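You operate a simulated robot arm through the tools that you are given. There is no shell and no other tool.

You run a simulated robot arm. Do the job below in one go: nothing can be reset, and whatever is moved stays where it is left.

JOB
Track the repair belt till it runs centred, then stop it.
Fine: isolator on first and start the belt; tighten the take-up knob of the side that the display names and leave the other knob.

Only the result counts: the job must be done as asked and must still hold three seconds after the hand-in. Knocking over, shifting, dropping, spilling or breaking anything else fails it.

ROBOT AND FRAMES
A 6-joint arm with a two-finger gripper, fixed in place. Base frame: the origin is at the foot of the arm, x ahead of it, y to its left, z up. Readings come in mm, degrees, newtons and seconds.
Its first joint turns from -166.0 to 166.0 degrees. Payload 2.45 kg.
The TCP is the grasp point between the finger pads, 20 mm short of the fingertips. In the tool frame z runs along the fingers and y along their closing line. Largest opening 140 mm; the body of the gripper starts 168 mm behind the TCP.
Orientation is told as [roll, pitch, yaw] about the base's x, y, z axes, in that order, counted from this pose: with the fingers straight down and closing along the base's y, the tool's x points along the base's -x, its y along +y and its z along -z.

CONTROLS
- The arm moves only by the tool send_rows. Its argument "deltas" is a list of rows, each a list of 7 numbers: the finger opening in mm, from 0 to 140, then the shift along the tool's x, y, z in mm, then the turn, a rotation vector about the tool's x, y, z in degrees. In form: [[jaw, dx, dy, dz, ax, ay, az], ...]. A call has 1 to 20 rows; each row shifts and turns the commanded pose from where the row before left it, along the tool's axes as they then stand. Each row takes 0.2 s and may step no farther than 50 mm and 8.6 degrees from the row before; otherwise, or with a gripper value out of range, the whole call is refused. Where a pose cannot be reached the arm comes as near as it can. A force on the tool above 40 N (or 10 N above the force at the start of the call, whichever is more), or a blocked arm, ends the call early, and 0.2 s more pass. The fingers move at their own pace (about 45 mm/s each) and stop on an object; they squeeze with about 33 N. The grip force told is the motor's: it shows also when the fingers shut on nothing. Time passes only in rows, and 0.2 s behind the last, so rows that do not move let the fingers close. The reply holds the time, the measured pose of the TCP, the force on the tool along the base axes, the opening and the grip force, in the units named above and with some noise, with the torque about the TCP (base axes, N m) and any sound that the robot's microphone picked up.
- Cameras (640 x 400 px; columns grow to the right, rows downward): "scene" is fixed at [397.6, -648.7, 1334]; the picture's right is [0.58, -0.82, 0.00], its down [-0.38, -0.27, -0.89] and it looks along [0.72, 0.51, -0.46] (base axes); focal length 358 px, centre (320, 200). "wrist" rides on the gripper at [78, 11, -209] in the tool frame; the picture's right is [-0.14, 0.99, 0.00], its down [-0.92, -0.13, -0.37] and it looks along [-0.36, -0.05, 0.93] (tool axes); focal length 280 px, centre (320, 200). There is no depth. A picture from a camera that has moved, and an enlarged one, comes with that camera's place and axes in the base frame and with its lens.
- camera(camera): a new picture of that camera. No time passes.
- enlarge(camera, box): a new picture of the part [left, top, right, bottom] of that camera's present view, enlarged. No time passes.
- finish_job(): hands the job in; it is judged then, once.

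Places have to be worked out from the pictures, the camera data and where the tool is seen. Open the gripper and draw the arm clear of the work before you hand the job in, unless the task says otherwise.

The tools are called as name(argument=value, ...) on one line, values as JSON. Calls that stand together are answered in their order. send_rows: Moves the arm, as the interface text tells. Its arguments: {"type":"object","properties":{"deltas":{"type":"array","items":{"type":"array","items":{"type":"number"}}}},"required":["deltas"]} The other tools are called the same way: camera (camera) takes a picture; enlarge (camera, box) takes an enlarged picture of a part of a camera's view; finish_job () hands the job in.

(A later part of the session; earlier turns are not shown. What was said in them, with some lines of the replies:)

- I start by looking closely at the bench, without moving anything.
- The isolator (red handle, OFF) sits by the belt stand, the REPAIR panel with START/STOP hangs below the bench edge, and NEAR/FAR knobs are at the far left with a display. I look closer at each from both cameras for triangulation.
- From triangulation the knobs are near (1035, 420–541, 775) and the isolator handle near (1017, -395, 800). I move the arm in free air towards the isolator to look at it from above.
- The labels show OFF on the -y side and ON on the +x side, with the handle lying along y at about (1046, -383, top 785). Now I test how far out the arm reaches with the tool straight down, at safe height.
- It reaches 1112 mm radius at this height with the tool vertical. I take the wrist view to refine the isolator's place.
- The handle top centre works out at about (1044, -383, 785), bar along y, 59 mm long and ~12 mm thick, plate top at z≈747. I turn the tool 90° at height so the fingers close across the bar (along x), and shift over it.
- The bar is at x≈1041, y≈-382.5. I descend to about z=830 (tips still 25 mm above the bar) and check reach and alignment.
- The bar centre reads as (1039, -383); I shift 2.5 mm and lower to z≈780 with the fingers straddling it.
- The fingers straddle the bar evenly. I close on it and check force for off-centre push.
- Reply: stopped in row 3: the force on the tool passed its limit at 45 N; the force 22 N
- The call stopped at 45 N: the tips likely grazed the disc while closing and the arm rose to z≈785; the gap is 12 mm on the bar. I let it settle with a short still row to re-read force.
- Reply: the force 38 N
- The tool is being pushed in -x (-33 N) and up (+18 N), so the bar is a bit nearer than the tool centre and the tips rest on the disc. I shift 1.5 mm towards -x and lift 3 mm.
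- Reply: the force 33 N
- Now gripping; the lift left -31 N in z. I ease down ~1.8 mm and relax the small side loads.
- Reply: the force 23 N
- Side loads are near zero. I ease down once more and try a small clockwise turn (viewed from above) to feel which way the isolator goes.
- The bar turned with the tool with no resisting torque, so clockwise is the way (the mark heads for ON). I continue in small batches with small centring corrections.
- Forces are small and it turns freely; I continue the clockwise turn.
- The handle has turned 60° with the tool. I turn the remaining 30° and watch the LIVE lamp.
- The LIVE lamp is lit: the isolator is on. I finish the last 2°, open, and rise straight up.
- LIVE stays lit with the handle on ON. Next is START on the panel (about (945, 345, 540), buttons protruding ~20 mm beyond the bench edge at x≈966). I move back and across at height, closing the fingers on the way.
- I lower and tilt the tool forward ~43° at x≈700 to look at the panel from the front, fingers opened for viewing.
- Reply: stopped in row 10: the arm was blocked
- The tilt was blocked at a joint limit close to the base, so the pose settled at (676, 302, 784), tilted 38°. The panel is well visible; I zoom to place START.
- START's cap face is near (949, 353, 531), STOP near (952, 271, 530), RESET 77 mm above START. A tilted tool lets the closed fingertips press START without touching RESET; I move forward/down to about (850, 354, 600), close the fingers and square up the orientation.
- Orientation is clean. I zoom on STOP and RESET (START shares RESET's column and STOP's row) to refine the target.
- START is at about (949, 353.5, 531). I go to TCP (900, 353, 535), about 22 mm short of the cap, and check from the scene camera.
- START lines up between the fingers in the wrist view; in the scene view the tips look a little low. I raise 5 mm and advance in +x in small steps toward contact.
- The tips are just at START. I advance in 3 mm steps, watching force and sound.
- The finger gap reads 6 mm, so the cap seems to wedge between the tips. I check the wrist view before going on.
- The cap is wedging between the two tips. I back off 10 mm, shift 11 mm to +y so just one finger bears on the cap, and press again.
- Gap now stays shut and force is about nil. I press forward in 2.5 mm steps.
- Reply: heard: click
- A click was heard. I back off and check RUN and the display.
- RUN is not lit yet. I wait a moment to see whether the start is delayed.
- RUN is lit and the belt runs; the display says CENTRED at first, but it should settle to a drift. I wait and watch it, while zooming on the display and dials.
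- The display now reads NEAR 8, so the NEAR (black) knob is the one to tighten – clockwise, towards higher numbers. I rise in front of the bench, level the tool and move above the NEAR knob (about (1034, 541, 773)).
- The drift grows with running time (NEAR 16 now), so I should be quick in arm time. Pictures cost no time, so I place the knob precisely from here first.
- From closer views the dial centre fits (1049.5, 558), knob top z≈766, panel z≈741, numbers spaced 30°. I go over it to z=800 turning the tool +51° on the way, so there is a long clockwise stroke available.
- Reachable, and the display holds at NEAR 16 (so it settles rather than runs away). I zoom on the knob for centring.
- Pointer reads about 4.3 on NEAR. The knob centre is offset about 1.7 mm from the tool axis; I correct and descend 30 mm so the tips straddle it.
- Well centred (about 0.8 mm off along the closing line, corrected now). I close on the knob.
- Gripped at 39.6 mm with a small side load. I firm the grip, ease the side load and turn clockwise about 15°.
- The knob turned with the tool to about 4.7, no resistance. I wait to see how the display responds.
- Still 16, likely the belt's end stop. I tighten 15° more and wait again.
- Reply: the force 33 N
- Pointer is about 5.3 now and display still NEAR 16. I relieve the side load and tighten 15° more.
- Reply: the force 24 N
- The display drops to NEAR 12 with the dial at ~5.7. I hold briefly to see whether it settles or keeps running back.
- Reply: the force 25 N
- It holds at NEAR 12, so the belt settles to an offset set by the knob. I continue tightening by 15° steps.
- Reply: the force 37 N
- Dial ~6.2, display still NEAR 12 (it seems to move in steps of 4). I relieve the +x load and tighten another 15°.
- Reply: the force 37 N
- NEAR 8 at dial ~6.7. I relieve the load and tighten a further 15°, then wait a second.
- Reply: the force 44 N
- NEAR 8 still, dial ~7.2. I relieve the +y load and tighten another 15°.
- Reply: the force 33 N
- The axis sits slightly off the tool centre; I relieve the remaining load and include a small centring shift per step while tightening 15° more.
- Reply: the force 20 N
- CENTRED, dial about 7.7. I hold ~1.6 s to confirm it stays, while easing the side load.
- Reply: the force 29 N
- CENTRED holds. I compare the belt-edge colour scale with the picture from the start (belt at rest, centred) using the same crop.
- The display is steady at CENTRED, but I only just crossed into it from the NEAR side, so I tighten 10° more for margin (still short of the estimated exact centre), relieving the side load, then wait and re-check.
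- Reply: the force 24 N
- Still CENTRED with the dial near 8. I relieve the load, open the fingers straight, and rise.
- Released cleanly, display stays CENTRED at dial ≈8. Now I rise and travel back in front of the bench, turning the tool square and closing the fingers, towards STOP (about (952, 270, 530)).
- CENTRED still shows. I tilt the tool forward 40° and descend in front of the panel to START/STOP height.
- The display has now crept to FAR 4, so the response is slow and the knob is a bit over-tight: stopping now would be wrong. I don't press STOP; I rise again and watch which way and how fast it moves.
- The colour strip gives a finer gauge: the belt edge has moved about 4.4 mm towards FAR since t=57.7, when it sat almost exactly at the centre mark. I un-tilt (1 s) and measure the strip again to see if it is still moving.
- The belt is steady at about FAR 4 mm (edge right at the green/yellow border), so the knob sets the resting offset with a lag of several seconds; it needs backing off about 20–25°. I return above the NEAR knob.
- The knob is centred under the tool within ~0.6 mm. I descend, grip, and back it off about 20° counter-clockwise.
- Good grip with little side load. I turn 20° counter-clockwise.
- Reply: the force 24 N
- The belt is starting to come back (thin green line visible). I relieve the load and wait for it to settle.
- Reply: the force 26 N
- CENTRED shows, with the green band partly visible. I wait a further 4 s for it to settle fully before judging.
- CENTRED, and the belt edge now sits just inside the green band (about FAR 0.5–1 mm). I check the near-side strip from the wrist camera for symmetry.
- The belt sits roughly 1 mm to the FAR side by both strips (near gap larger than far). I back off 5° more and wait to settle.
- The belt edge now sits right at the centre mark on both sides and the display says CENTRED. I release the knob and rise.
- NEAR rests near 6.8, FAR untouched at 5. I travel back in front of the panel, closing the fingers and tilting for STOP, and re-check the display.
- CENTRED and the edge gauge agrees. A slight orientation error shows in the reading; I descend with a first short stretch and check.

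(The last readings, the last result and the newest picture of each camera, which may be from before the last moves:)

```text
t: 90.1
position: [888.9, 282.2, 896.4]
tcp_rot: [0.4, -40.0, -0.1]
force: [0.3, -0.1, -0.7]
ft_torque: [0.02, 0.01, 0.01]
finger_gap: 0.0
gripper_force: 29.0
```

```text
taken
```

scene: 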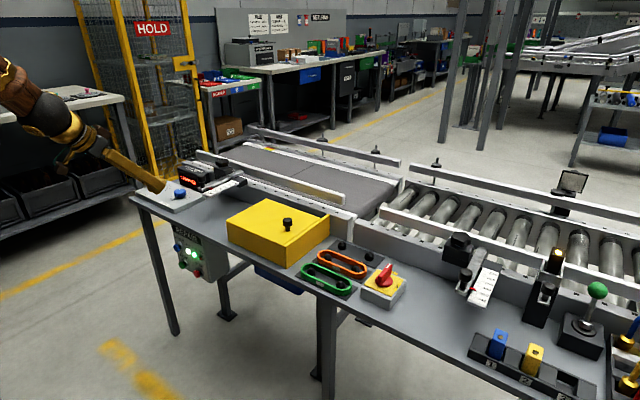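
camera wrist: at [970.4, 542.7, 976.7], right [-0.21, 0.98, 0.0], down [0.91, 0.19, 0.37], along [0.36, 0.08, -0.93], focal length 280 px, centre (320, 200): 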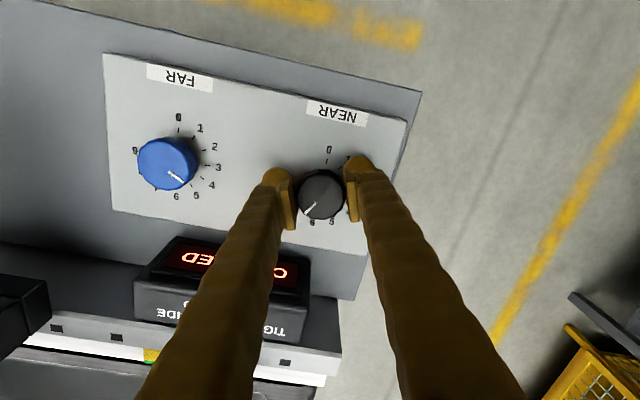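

Orientation is fine now. I descend to STOP height.

send_rows(deltas=[[0, 28.6, 0, 34.1, 0, 0, 0], [0, 28.6, 0, 34.1, 0, 0, 0], [0, 28.6, 0, 34.1, 0, 0, 0], [0, 28.6, 0, 34.1, 0, 0, 0], [0, 28.6, 0, 34.1, 0, 0, 0], [0, 28.6, 0, 34.1, 0, 0, 0], [0, 28.6, 0, 34.1, 0, 0, 0], [0, 28.6, 0, 34.1, 0, 0, 0]])

enlarge(camera="scene", box=[150, 220, 230, 290])

enlarge(camera="wrist", box=[240, 120, 400, 240])

enlarge(camera="scene", box=[140, 160, 230, 220])

enlarge(camera="scene", box=[255, 140, 285, 158])

```text
t: 91.9
position: [890.3, 284.1, 540.6]
tcp_rot: [-0.4, -40.0, 0.2]
force: [-0.7, 0.5, -1.1]
ft_torque: [-0.03, 0.01, 0.03]
finger_gap: 0.3
gripper_force: 29.5
```

```text
5.71 times, centred on (190, 255) of scene
camera zoom: at [397.6, -648.7, 1334.0], right [0.58, -0.82, 0.0], down [-0.38, -0.27, -0.89], along [0.72, 0.51, -0.46], focal length 2046 px, centre (1063, -114)
```

zoom: 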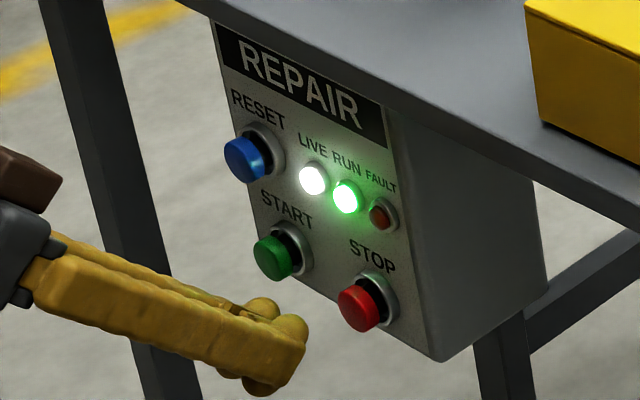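

```text
3.33 times, centred on (320, 180) of wrist
camera zoom: at [695.5, 296.1, 649.0], right [0.11, 0.99, 0.08], down [0.47, -0.12, 0.87], along [0.88, -0.05, -0.48], focal length 935 px, centre (320, 267)
```

zoom: 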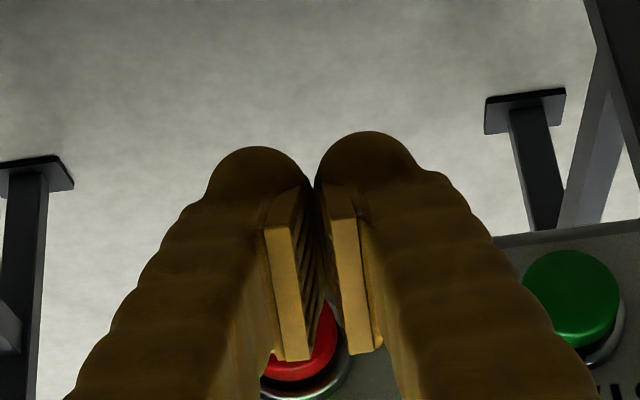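

```text
6.67 times, centred on (185, 190) of scene
camera zoom: at [397.6, -648.7, 1334.0], right [0.58, -0.82, 0.0], down [-0.38, -0.27, -0.89], along [0.72, 0.51, -0.46], focal length 2386 px, centre (1220, 267)
```

zoom: 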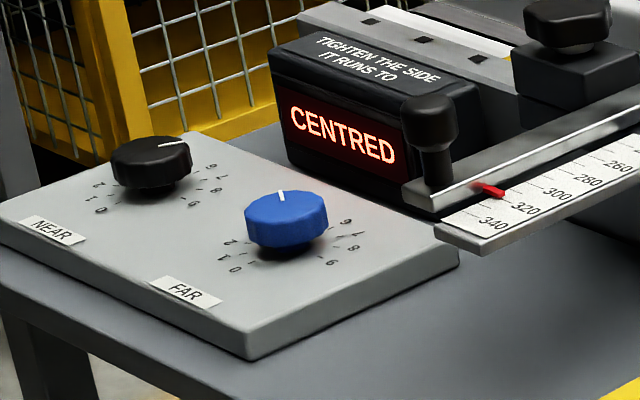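

```text
16.00 times, centred on (270, 149) of scene
camera zoom: at [397.6, -648.7, 1334.0], right [0.58, -0.82, 0.0], down [-0.38, -0.27, -0.89], along [0.72, 0.51, -0.46], focal length 5728 px, centre (1120, 1016)
```

zoom: 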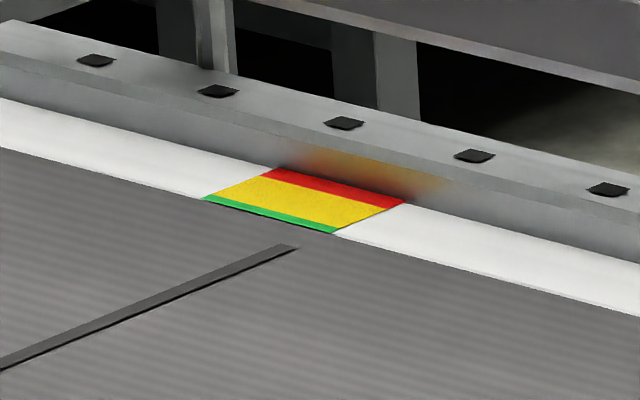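

Everything steady at CENTRED for over 6 s. I shift 2 mm to +y (so one finger bears on STOP), advance to just short of it.

send_rows(deltas=[[0, -7.66, 2, 6.43, 0, 0, 0], [0, -7.66, 0, 6.43, 0, 0, 0], [0, -7.66, 0, 6.43, 0, 0, 0], [0, -3.83, 0, 3.2, 0, 0, 0]])

enlarge(camera="scene", box=[150, 220, 230, 290])

enlarge(camera="wrist", box=[260, 150, 380, 240])

```text
t: 92.9
position: [924.1, 284.6, 539.4]
tcp_rot: [0.2, -39.9, 0.0]
force: [-0.3, 0.7, 0.6]
ft_torque: [0.01, 0.01, -0.01]
finger_gap: 0.0
gripper_force: 28.8
```

```text
5.71 times, centred on (190, 255) of scene
camera zoom: at [397.6, -648.7, 1334.0], right [0.58, -0.82, 0.0], down [-0.38, -0.27, -0.89], along [0.72, 0.51, -0.46], focal length 2046 px, centre (1063, -114)
```

zoom: 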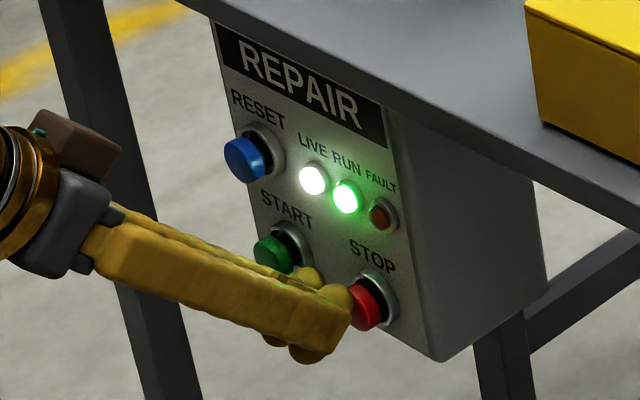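

```text
4.44 times, centred on (320, 195) of wrist
camera zoom: at [728.9, 296.8, 648.7], right [0.11, 0.99, 0.09], down [0.47, -0.13, 0.87], along [0.88, -0.05, -0.48], focal length 1246 px, centre (320, 222)
```

zoom: 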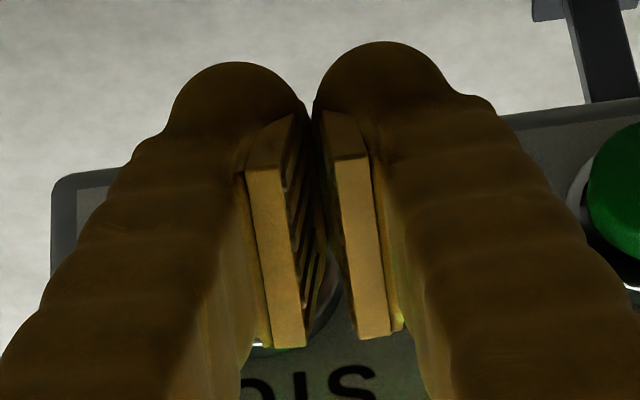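

Aligned with STOP just as with START, and clear of START. I press in 2.5 mm steps.

send_rows(deltas=[[0, -1.92, 0, 1.6, 0, 0, 0], [0, -1.92, 0, 1.6, 0, 0, 0], [0, -1.92, 0, 1.6, 0, 0, 0], [0, -1.92, 0, 1.6, 0, 0, 0]])

enlarge(camera="scene", box=[150, 220, 230, 290])

```text
t: 93.9
position: [933.1, 284.1, 539.8]
tcp_rot: [0.2, -39.9, -0.1]
force: [-3.7, 0.3, 0.9]
ft_torque: [-0.02, -0.04, -0.06]
finger_gap: 0.2
gripper_force: 29.2
heard: click
```

```text
5.71 times, centred on (190, 255) of scene
camera zoom: at [397.6, -648.7, 1334.0], right [0.58, -0.82, 0.0], down [-0.38, -0.27, -0.89], along [0.72, 0.51, -0.46], focal length 2046 px, centre (1063, -114)
```

zoom: 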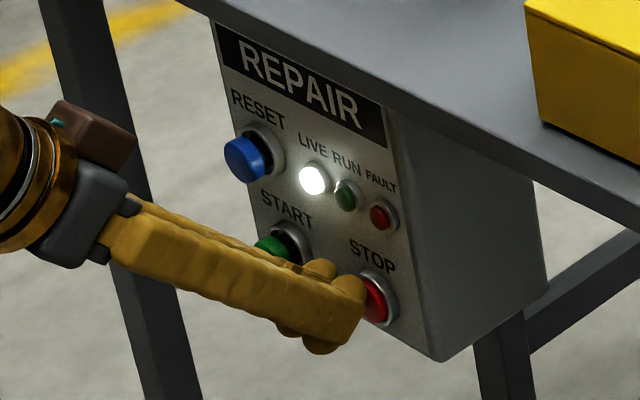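

STOP clicked and RUN went dark. I back straight off, then rise and open the gripper clear of the bench.

send_rows(deltas=[[0, 7.66, 0, -6.43, 0, 0, 0], [0, 15.3, 0, -12.9, 0, 0, 0], [0, 30, 0, -25.2, 0, 0, 0], [20, -28.6, 0, -34.1, 0, 0, 0], [40, -28.6, 0, -34.1, 0, 0, 0], [80, -28.6, 0, -34.1, 0, 0, 0], [100, -28.6, 0, -34.1, 0, 0, 0], [100, -28.6, 0, -34.1, 0, 0, 0], [100, -28.6, 0, -34.1, 0, 0, 0], [100, -28.6, 0, -34.1, 0, 0, 0], [100, -28.6, 0, -34.1, 0, 0, 0]])

camera(camera="scene")

enlarge(camera="scene", box=[130, 150, 250, 300])

enlarge(camera="scene", box=[255, 140, 285, 158])

```text
t: 96.3
position: [868.7, 287.4, 898.9]
tcp_rot: [0.1, -40.1, -0.1]
force: [-0.3, 0.2, -0.9]
ft_torque: [-0.02, -0.03, 0.0]
finger_gap: 100.0
gripper_force: 0.0
out of reach, approached as far as the arm can: row 3
```

```text
taken
```

scene: 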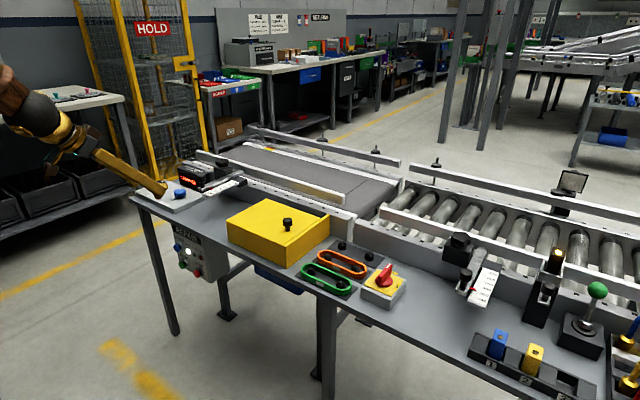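

```text
2.67 times, centred on (190, 225) of scene
camera zoom: at [397.6, -648.7, 1334.0], right [0.58, -0.82, 0.0], down [-0.38, -0.27, -0.89], along [0.72, 0.51, -0.46], focal length 955 px, centre (667, 133)
```

zoom: 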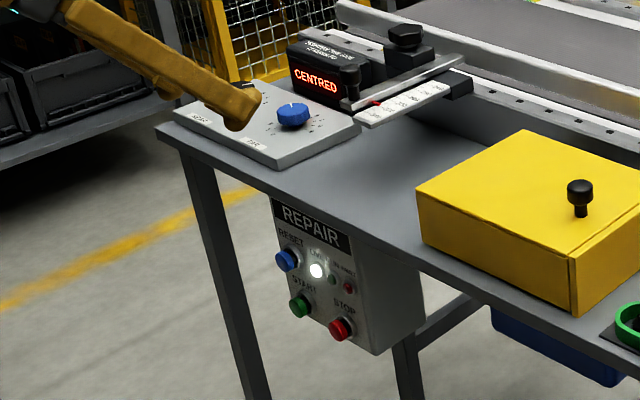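

```text
16.00 times, centred on (270, 149) of scene
camera zoom: at [397.6, -648.7, 1334.0], right [0.58, -0.82, 0.0], down [-0.38, -0.27, -0.89], along [0.72, 0.51, -0.46], focal length 5728 px, centre (1120, 1016)
```

zoom: 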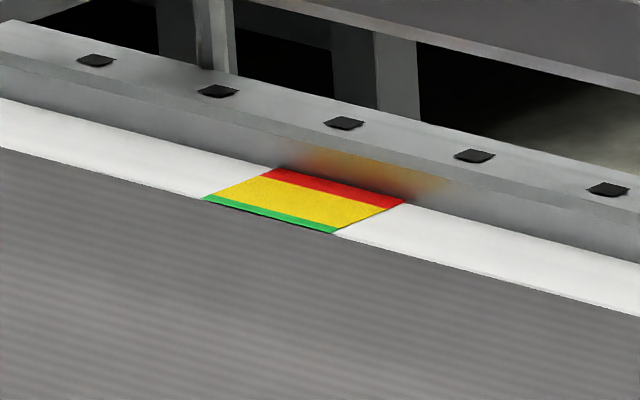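

Belt stopped, display CENTRED, RUN off, FAULT off. I level the tool and draw the arm up and back, then do a last check.

send_rows(deltas=[[140, 0, 0, 0, 0, 8, 0], [140, 0, 0, 0, 0, 8, 0], [140, 0, 0, 0, 0, 8, 0], [140, 0, 0, 0, 0, 8, 0], [140, 0, 0, 0, 0, 8, 0], [140, 20, -20, -40, 0, 0, 0], [140, 20, -20, -40, 0, 0, 0], [140, 20, -20, -40, 0, 0, 0], [140, 20, -20, -40, 0, 0, 0], [140, 20, -20, -40, 0, 0, 0]])

camera(camera="scene")

enlarge(camera="scene", box=[130, 150, 250, 300])

enlarge(camera="scene", box=[220, 180, 420, 310])

```text
t: 98.5
position: [757.9, 186.5, 1096.1]
tcp_rot: [-0.4, -3.1, -0.3]
force: [0.1, -0.3, -0.3]
ft_torque: [-0.02, 0.04, 0.02]
finger_gap: 140.0
gripper_force: 0.1
out of reach, approached as far as the arm can: row 1
```

```text
taken
```

scene: 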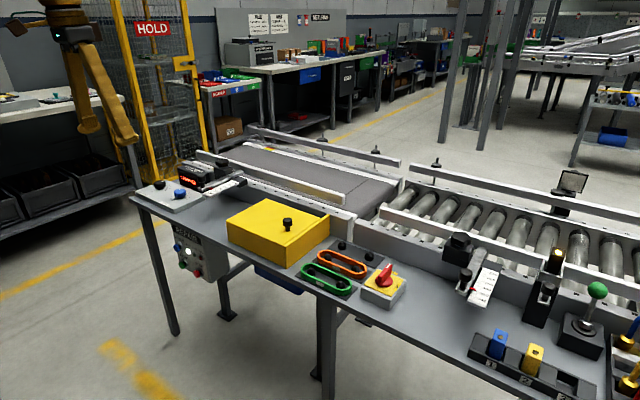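

```text
2.67 times, centred on (190, 225) of scene
camera zoom: at [397.6, -648.7, 1334.0], right [0.58, -0.82, 0.0], down [-0.38, -0.27, -0.89], along [0.72, 0.51, -0.46], focal length 955 px, centre (667, 133)
```

zoom: 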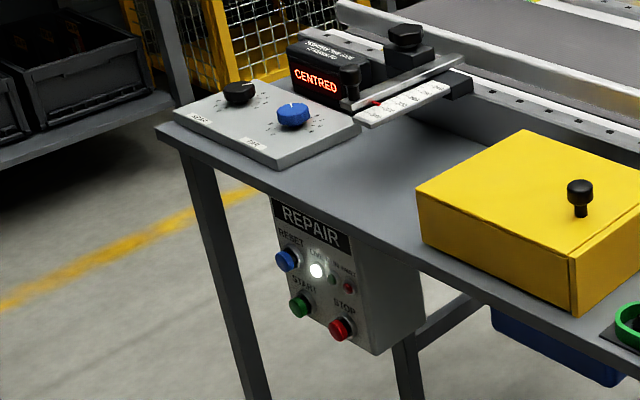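

```text
3.08 times, centred on (320, 245) of scene
camera zoom: at [397.6, -648.7, 1334.0], right [0.58, -0.82, 0.0], down [-0.38, -0.27, -0.89], along [0.72, 0.51, -0.46], focal length 1102 px, centre (320, 62)
```

zoom: 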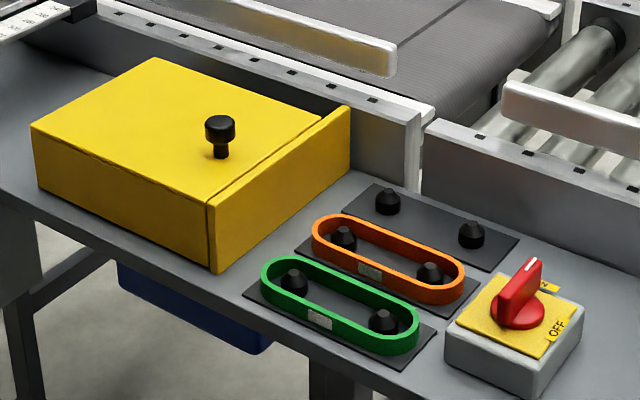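

Belt is stopped with the display at CENTRED. The isolator is on, the FAR knob is untouched, nothing else has moved, and the arm is clear with the gripper open. I hand the job in.

finish_job()

```text
The job is handed in.
```

The repair belt was tracked until it ran centred, then stopped, and the job is handed in. I don't have the judged result.

- **Start:** I turned the isolator on and the LIVE lamp lit. I then pressed START and the RUN lamp came on.
- **Tracking:** The display settled at NEAR 16, so I tightened the NEAR knob and left FAR alone.
- **Overshoot:** I went a little too far at first. The belt is slow to respond, and after reading CENTRED it crept to FAR 4. I backed the NEAR knob off about 25° in two steps, leaving it at about 6.8.
- **Settled:** It then read CENTRED at every check for over 10 seconds of running. The colour marks at the belt edges agreed.
- **Stop:** I pressed STOP and RUN went out. About 4 seconds later the display still read CENTRED and FAULT was off.

The isolator is still on, since you didn't ask for it to be switched off. The last pictures show nothing else out of place, and the arm is clear with the gripper open.
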